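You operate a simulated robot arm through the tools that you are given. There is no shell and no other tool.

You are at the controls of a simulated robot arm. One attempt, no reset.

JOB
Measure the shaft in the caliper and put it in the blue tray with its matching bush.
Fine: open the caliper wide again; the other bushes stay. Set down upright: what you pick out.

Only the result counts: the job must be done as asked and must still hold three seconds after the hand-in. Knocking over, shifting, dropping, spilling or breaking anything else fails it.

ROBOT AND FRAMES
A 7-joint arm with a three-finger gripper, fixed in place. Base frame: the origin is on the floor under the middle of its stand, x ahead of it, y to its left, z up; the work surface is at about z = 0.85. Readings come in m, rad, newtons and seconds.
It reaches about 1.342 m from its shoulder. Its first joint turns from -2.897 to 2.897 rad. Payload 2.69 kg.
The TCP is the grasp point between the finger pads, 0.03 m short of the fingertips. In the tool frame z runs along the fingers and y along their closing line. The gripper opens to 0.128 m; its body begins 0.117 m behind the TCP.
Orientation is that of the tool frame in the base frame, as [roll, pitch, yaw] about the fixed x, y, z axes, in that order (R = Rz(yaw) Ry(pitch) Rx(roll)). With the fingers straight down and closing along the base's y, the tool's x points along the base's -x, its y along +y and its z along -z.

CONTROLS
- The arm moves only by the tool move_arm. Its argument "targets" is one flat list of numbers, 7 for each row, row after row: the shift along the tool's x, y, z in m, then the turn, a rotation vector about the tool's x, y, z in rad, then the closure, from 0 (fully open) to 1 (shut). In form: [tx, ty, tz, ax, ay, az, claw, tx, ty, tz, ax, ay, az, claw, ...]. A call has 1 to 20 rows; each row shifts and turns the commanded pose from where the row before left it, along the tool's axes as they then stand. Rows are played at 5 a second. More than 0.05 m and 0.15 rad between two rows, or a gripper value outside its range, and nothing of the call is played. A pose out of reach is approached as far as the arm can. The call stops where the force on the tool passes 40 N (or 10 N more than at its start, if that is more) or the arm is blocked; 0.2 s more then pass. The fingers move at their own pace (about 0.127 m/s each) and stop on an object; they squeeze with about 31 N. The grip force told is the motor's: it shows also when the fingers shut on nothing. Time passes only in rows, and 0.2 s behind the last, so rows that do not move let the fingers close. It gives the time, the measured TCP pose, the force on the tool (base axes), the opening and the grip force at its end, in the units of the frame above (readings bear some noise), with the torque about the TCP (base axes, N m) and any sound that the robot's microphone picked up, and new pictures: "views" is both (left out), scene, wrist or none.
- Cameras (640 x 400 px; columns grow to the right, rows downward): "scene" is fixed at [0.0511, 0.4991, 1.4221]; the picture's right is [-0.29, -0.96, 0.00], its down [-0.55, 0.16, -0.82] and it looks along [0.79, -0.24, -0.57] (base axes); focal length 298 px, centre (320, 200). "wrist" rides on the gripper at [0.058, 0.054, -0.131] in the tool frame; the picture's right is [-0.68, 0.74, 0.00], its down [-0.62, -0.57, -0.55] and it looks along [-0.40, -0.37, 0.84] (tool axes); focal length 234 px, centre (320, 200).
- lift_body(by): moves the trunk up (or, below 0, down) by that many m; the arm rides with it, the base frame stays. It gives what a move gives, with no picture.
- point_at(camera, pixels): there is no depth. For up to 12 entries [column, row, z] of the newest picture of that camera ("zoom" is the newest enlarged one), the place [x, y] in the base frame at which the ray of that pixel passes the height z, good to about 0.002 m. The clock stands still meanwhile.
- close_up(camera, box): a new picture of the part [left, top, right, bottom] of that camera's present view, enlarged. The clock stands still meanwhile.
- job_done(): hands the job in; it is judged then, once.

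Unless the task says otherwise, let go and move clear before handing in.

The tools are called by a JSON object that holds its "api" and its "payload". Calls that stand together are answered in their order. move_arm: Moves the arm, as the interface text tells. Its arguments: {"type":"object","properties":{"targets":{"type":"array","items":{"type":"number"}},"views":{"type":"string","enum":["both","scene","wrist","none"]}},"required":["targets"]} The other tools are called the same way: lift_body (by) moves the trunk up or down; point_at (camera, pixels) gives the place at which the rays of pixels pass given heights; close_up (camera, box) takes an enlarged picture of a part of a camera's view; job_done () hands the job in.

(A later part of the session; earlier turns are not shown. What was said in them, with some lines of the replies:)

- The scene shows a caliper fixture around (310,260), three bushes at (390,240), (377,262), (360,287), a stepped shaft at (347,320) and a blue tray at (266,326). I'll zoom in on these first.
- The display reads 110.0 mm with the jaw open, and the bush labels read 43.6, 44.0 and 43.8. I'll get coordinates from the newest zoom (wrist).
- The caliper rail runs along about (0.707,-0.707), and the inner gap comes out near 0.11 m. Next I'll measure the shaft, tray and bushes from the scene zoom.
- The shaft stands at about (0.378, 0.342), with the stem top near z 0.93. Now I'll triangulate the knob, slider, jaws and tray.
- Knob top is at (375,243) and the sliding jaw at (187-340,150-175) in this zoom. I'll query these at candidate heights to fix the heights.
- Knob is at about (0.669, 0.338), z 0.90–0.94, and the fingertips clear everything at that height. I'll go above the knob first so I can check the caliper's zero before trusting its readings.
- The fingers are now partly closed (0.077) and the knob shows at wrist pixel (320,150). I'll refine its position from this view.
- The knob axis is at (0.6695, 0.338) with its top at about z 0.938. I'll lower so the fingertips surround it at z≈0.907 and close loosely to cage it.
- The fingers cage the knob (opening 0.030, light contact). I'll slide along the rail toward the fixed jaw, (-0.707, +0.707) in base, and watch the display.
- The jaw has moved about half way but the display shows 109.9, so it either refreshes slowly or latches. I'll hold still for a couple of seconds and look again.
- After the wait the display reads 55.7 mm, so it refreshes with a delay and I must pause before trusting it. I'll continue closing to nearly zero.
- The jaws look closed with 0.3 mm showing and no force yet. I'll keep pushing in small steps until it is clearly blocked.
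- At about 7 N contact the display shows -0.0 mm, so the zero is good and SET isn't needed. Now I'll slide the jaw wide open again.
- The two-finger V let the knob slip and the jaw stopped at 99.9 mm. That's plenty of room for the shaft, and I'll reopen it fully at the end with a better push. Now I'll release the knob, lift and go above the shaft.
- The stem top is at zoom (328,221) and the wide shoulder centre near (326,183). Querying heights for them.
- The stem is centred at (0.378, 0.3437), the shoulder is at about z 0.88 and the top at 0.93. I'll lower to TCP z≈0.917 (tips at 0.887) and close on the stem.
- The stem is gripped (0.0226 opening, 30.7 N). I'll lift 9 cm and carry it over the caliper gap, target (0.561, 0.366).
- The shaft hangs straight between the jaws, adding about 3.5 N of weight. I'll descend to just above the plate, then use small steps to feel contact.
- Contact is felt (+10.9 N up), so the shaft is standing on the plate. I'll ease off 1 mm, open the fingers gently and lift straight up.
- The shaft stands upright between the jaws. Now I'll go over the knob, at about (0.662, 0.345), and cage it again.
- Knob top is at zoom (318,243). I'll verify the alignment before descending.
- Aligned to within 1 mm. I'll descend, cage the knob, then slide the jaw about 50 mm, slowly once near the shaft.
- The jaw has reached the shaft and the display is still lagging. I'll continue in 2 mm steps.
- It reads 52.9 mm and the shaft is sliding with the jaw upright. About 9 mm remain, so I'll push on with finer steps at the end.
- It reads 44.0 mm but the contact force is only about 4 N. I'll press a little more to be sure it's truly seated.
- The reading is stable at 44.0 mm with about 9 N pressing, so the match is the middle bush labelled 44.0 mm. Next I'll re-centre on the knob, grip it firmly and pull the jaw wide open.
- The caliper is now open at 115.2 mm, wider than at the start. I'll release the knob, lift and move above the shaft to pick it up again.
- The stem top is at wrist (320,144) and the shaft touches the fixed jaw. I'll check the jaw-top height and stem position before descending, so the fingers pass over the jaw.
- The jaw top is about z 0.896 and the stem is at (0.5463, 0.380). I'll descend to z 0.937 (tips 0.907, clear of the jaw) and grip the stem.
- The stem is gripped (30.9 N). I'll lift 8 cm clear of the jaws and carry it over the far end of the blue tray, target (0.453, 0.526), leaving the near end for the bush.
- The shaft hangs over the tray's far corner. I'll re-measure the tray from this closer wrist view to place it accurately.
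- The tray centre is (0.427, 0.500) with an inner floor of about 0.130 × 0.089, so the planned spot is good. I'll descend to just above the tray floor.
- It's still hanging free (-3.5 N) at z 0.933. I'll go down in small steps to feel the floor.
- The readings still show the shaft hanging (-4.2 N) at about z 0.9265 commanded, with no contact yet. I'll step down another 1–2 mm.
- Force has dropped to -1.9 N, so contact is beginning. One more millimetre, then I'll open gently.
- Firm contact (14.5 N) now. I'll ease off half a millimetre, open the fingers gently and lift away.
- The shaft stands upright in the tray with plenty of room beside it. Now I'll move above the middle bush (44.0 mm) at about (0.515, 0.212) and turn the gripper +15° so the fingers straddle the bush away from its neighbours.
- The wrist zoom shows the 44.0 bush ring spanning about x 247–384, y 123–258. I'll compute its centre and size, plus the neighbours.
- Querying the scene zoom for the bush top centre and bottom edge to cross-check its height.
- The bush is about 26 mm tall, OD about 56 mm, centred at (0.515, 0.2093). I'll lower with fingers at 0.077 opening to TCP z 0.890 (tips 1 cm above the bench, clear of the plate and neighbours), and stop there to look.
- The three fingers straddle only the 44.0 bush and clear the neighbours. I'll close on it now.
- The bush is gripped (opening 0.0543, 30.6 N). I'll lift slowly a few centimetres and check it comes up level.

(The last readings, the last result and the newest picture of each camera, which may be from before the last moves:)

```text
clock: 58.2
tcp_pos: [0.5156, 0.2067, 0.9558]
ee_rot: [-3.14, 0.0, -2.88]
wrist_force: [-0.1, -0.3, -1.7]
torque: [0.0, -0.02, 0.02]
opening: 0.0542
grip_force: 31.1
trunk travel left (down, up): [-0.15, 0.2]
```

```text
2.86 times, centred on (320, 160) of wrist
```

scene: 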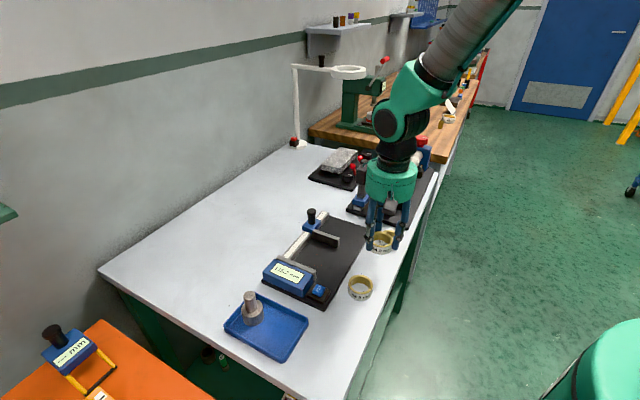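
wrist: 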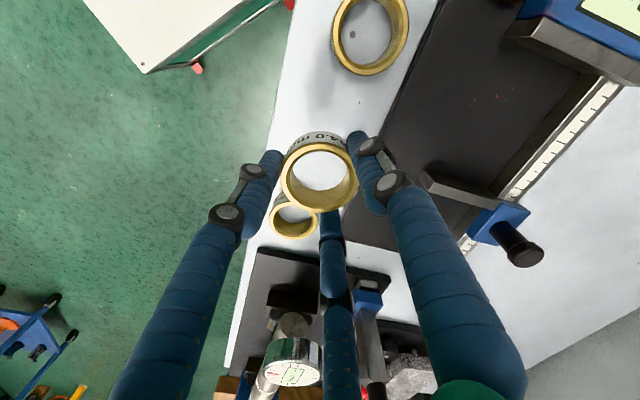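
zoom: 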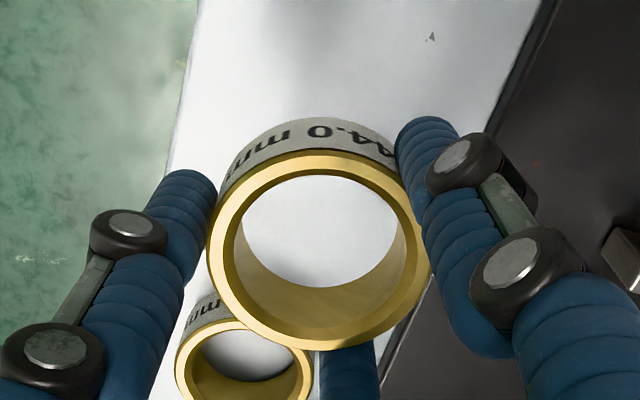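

The bush hangs level in the grip and the other two haven't moved. I'll raise it further and carry it above the near end of the tray, target (0.413, 0.487).

{"api": "move_arm", "payload": {"targets": [0, 0, -0.03, 0, 0, 0, 1, 0, 0, -0.025, 0, 0, 0, 1, 0.0038, 0.0421, 0, 0, 0, 0, 1, 0.0038, 0.0421, 0, 0, 0, 0, 1, 0.0038, 0.0421, 0, 0, 0, 0, 1, 0.0038, 0.0421, 0, 0, 0, 0, 1, 0.0038, 0.0421, 0, 0, 0, 0, 1, 0.0037, 0.0421, 0, 0, 0, 0, 1, 0.0037, 0.0421, 0, 0, 0, 0, 1, 0, 0, 0, 0, 0, 0, 1, 0, 0, 0, 0, 0, 0, 1]}}

{"api": "close_up", "payload": {"camera": "scene", "box": [210, 250, 340, 370]}}

{"api": "close_up", "payload": {"camera": "wrist", "box": [200, 40, 440, 220]}}

```text
clock: 60.6
tcp_pos: [0.4122, 0.4858, 1.0102]
ee_rot: [-3.141, 0.0, -2.879]
wrist_force: [-0.4, 0.8, -1.6]
torque: [0.02, 0.0, 0.02]
opening: 0.0542
grip_force: 31.3
trunk travel left (down, up): [-0.15, 0.2]
```

scene: 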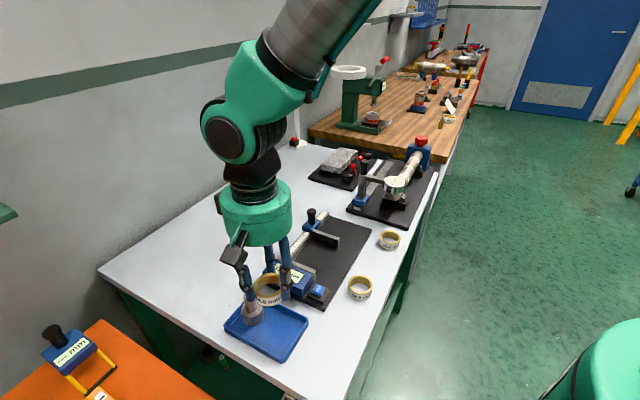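
wrist: 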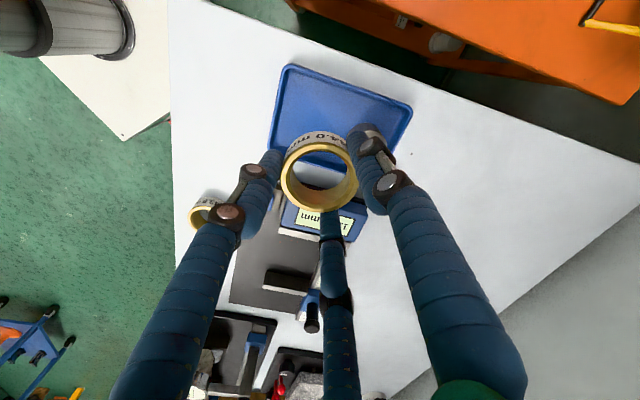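

```text
3.33 times, centred on (275, 310) of scene
```

zoom: 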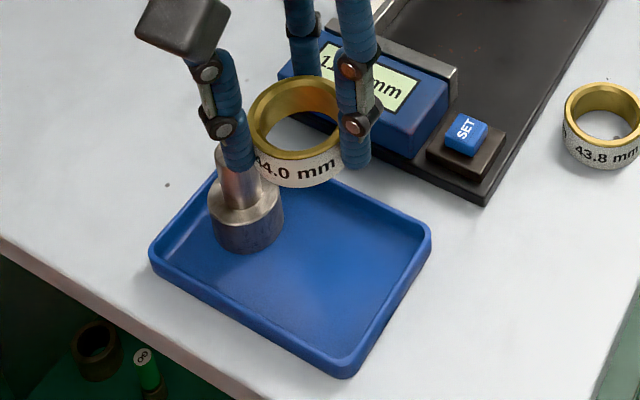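

```text
2.22 times, centred on (320, 130) of wrist
```

zoom: 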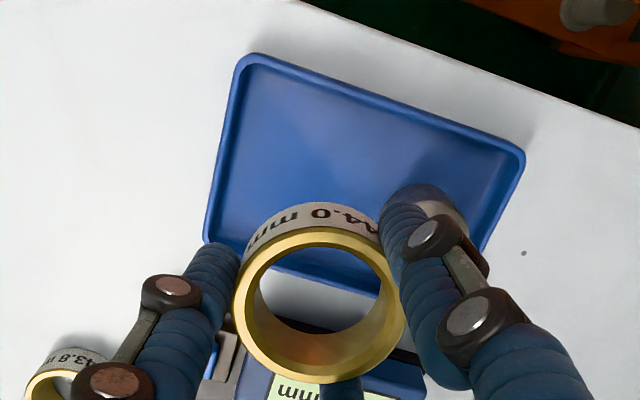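

Bush is over the near half of the tray and the shaft stands behind it. I'll measure the shaft's exact spot and the tray edges before lowering.

{"api": "point_at", "payload": {"camera": "scene", "pixels": [[253, 326.2, 0.8525], [241.5, 318, 0.8525], [264.5, 318, 0.8525], [225, 323.5, 0.865], [282, 361, 0.865], [307.5, 317, 0.865], [252, 309.5, 0.8825]]}}

{"api": "point_at", "payload": {"camera": "zoom", "pixels": [[245, 55, 0.865], [524, 155, 0.865], [208, 240, 0.865], [255, 80, 0.8545], [500, 165, 0.8545], [218, 235, 0.8545]]}}

```text
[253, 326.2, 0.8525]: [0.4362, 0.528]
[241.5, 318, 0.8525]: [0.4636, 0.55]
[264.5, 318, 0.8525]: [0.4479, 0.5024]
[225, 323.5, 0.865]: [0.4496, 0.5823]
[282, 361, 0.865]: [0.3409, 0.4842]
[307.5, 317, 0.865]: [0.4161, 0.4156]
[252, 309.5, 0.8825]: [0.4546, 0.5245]
```

```text
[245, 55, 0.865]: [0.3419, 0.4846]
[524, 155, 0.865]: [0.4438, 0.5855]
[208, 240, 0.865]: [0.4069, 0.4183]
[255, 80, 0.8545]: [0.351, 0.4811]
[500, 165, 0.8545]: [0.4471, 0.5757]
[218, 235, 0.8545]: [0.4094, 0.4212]
```

Tray and shaft positions agree with my plan, leaving a gap of about 6 mm between bush and shaft. I'll nudge 1.5 mm and descend to about 8 mm above the floor, then look.

{"api": "move_arm", "payload": {"targets": [-0.0013, 0.0007, 0.03, 0, 0, 0, 1, 0, 0, 0.03, 0, 0, 0, 1, 0, 0, 0.025, 0, 0, 0, 1, 0, 0, 0.015, 0, 0, 0, 1, 0, 0, 0.01, 0, 0, 0, 1, 0, 0, 0, 0, 0, 0, 1]}}

{"api": "close_up", "payload": {"camera": "scene", "box": [210, 260, 330, 370]}}

{"api": "close_up", "payload": {"camera": "wrist", "box": [200, 40, 440, 220]}}

```text
clock: 62.0
tcp_pos: [0.4147, 0.4877, 0.8989]
ee_rot: [3.141, 0.001, -2.88]
wrist_force: [1.0, -0.2, -2.4]
torque: [0.0, 0.04, 0.02]
opening: 0.0541
grip_force: 31.5
trunk travel left (down, up): [-0.15, 0.2]
```

scene: 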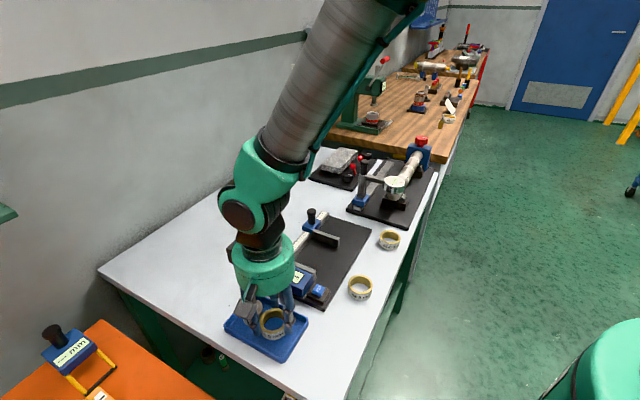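
wrist: 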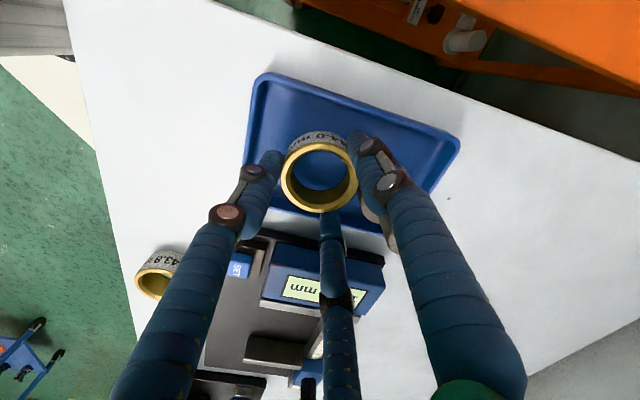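

```text
3.64 times, centred on (270, 315) of scene
```

zoom: 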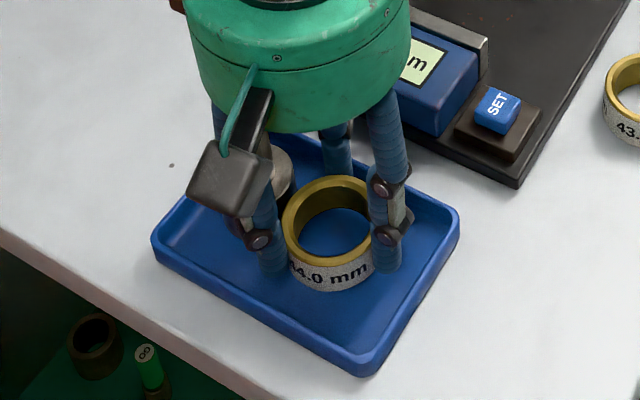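

```text
2.22 times, centred on (320, 130) of wrist
```

zoom: 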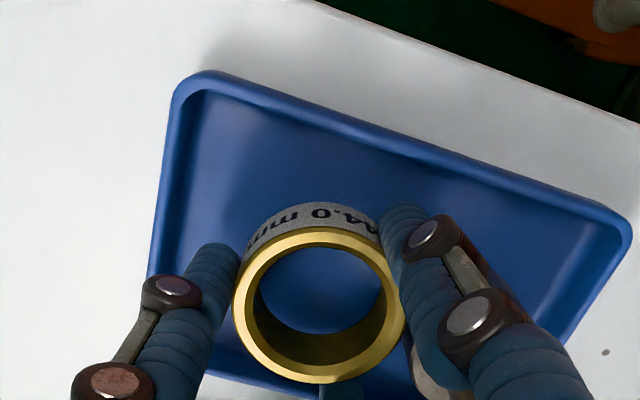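

The bush is inside the tray, clear of the shaft and walls, still hanging. I'll lower in small steps to feel the floor.

{"api": "move_arm", "payload": {"targets": [0, 0, 0.002, 0, 0, 0, 1, 0, 0, 0.002, 0, 0, 0, 1, 0, 0, 0.0015, 0, 0, 0, 1, 0, 0, 0, 0, 0, 0, 1], "views": "none"}}

```text
clock: 63.0
tcp_pos: [0.4145, 0.4873, 0.8943]
ee_rot: [3.14, 0.0, -2.88]
wrist_force: [0.5, -0.3, -3.3]
torque: [0.02, 0.01, 0.01]
opening: 0.0542
grip_force: 31.3
trunk travel left (down, up): [-0.15, 0.2]
```

{"api": "move_arm", "payload": {"targets": [0, 0, 0.001, 0, 0, 0, 1, 0, 0, 0.001, 0, 0, 0, 1, 0, 0, 0, 0, 0, 0, 1], "views": "none"}}

```text
clock: 63.8
tcp_pos: [0.415, 0.4868, 0.8936]
ee_rot: [-3.141, 0.0, -2.878]
wrist_force: [-4.1, -0.1, 13.0]
torque: [-0.29, 0.37, 0.02]
opening: 0.0542
grip_force: 31.2
trunk travel left (down, up): [-0.15, 0.2]
```

Contact with the tray floor (13 N). I'll ease off slightly, open just 3–4 mm per finger so nothing touches the walls, check, then lift.

{"api": "move_arm", "payload": {"targets": [0, 0, -0.0007, 0, 0, 0, 1, 0, 0, 0, 0, 0, 0, 0.575, 0, 0, 0, 0, 0, 0, 0.56, 0, 0, 0, 0, 0, 0, 0.54, 0, 0, 0, 0, 0, 0, 0.525, 0, 0, 0, 0, 0, 0, 0.525]}}

{"api": "close_up", "payload": {"camera": "scene", "box": [210, 260, 330, 370]}}

{"api": "close_up", "payload": {"camera": "wrist", "box": [200, 40, 440, 220]}}

```text
clock: 65.2
tcp_pos: [0.416, 0.4866, 0.8934]
ee_rot: [-3.14, 0.0, -2.879]
wrist_force: [0.4, 0.1, -0.3]
torque: [0.02, 0.02, 0.02]
opening: 0.0607
grip_force: 0.0
trunk travel left (down, up): [-0.15, 0.2]
```

scene: 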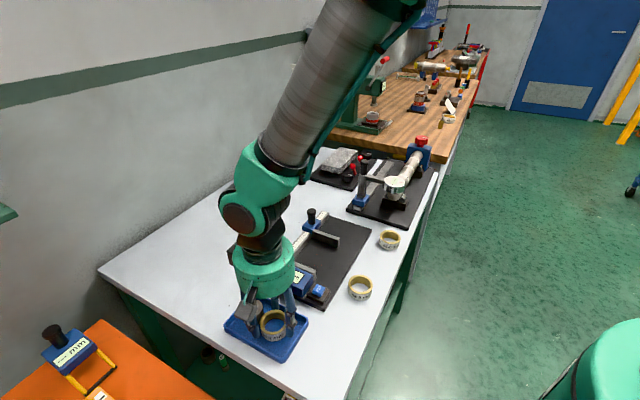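
wrist: 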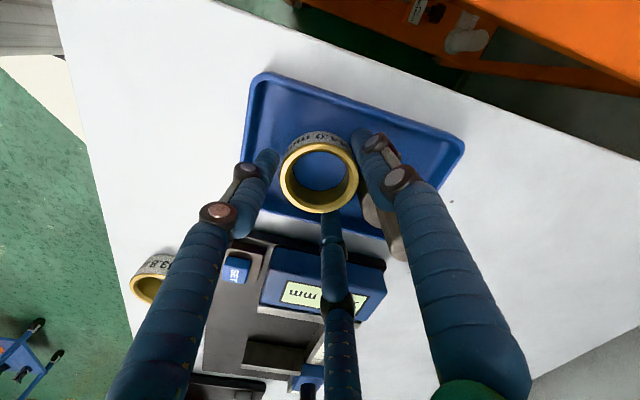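

```text
3.64 times, centred on (270, 315) of scene
```

zoom: 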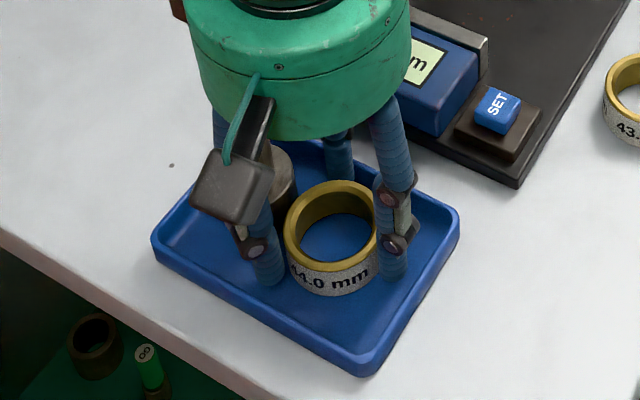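

```text
2.22 times, centred on (320, 130) of wrist
```

zoom: 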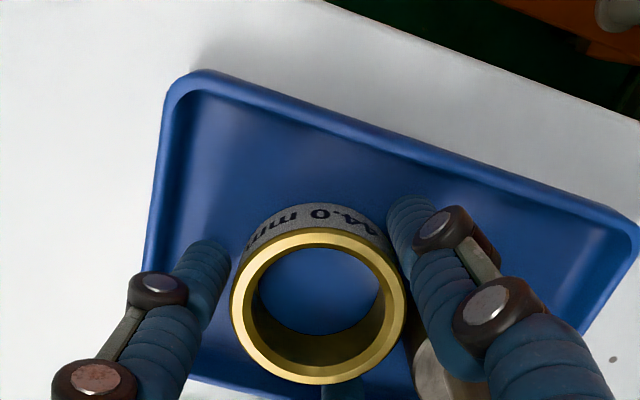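

The bush is released and stands on the floor with the fingers clear (0.0607 opening, no force). I'll lift straight up slowly.

{"api": "move_arm", "payload": {"targets": [0, 0, -0.008, 0, 0, 0, 0.525, 0, 0, -0.02, 0, 0, 0, 0.525, 0, 0, -0.035, 0, 0, 0, 0.525, 0, 0, -0.045, 0, 0, 0, 0.525, 0, 0, -0.045, 0, 0, 0, 0.525, 0, 0, 0, 0, 0, 0, 0.525]}}

{"api": "close_up", "payload": {"camera": "scene", "box": [210, 250, 340, 370]}}

{"api": "close_up", "payload": {"camera": "wrist", "box": [200, 40, 440, 220]}}

```text
clock: 66.6
tcp_pos: [0.4166, 0.4884, 1.0468]
ee_rot: [3.14, 0.001, -2.88]
wrist_force: [-0.4, 0.5, 0.9]
torque: [0.08, -0.04, 0.0]
opening: 0.0608
grip_force: 0.0
trunk travel left (down, up): [-0.15, 0.2]
```

scene: 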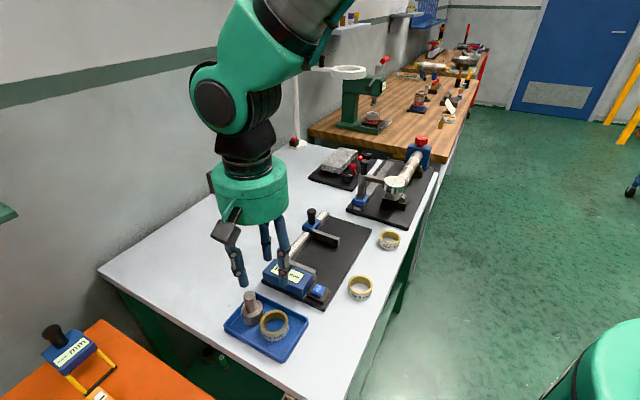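
wrist: 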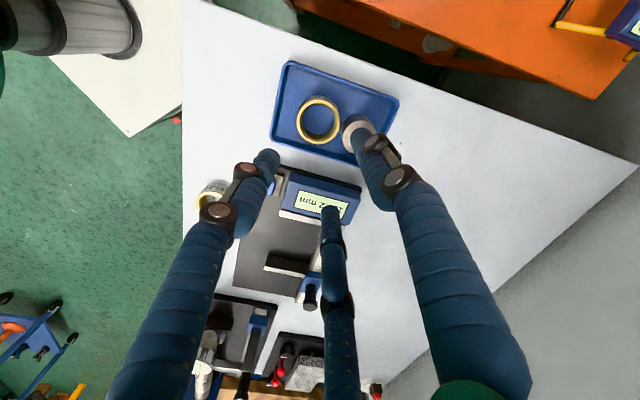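

```text
3.33 times, centred on (275, 310) of scene
```

zoom: 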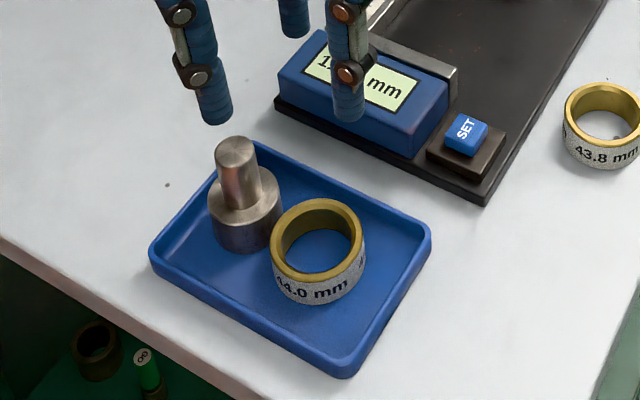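

```text
2.22 times, centred on (320, 130) of wrist
```

zoom: 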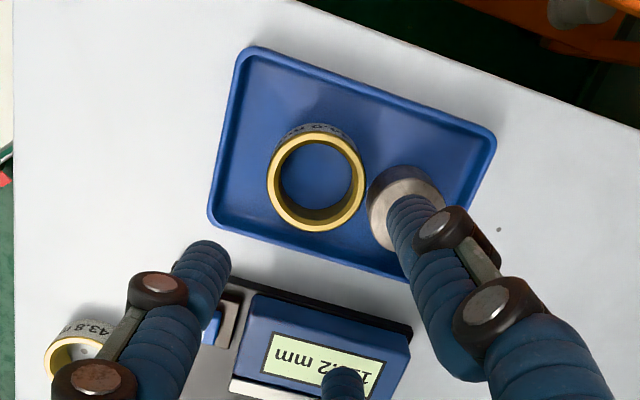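

Shaft and the 44.0 bush both stand upright in the tray. I'll move the arm up and clear, then do a final check of the caliper and the other bushes.

{"api": "move_arm", "payload": {"targets": [0, 0, -0.045, 0, 0, 0, 0.525, 0, 0, -0.045, 0, 0, 0, 0.525, 0, 0, -0.04, 0, 0, 0, 0.3, 0, 0.03, -0.01, 0, 0, 0, 0, 0, 0.03, 0, 0, 0, 0, 0, 0, 0, 0, 0, 0, 0, 0, 0, 0, 0, 0, 0, 0, 0, 0, 0, 0, 0, 0, 0, 0]}}

{"api": "close_up", "payload": {"camera": "scene", "box": [210, 200, 420, 370]}}

```text
clock: 68.4
tcp_pos: [0.3999, 0.544, 1.1869]
ee_rot: [3.141, 0.0, -2.88]
wrist_force: [0.1, -0.3, -1.3]
torque: [0.01, 0.03, -0.04]
opening: 0.1278
grip_force: 0.1
trunk travel left (down, up): [-0.15, 0.2]
```

scene: 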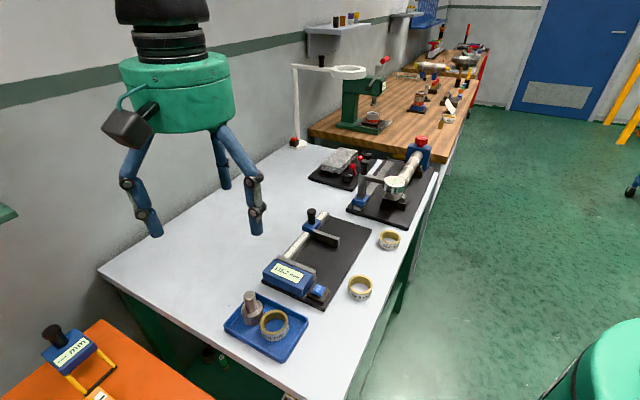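
wrist: 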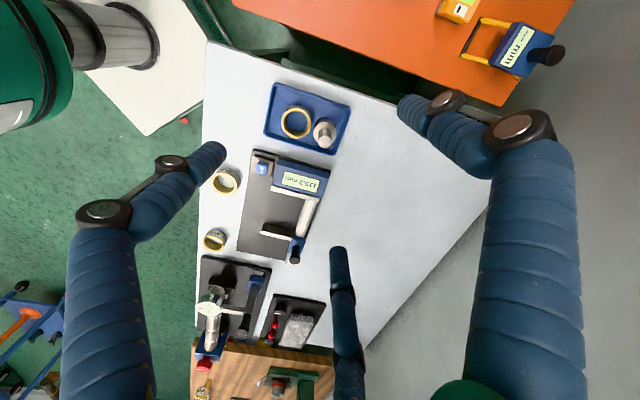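

```text
2.35 times, centred on (315, 285) of scene
```

zoom: 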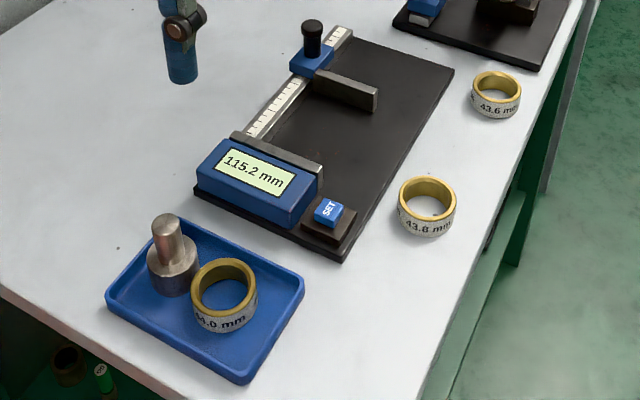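

The final view shows the shaft and the 44.0 bush upright in the tray, the caliper open at 115.2 mm, and the 43.6 and 43.8 bushes in their places. The arm is clear with the gripper empty, so I'm handing in.

{"api": "job_done", "payload": {}}

```text
The job is handed in.
```

The shaft measured 44.0 mm in the caliper. It is now upright in the blue tray with the bush labelled 44.0 mm, also upright.

- **Measurement:** I closed the caliper empty first and it read -0.0 mm, so I didn't press SET. The 44.0 mm reading held when I pressed the jaws harder.
- **Caliper:** it is open again at 115.2 mm, slightly wider than the 110.0 mm it started at.
- **Other bushes:** the 43.6 and 43.8 bushes are where they were, and nothing was knocked over or dropped.

The arm was clear with the gripper empty when I handed the job in. The result of the check has not been reported back.
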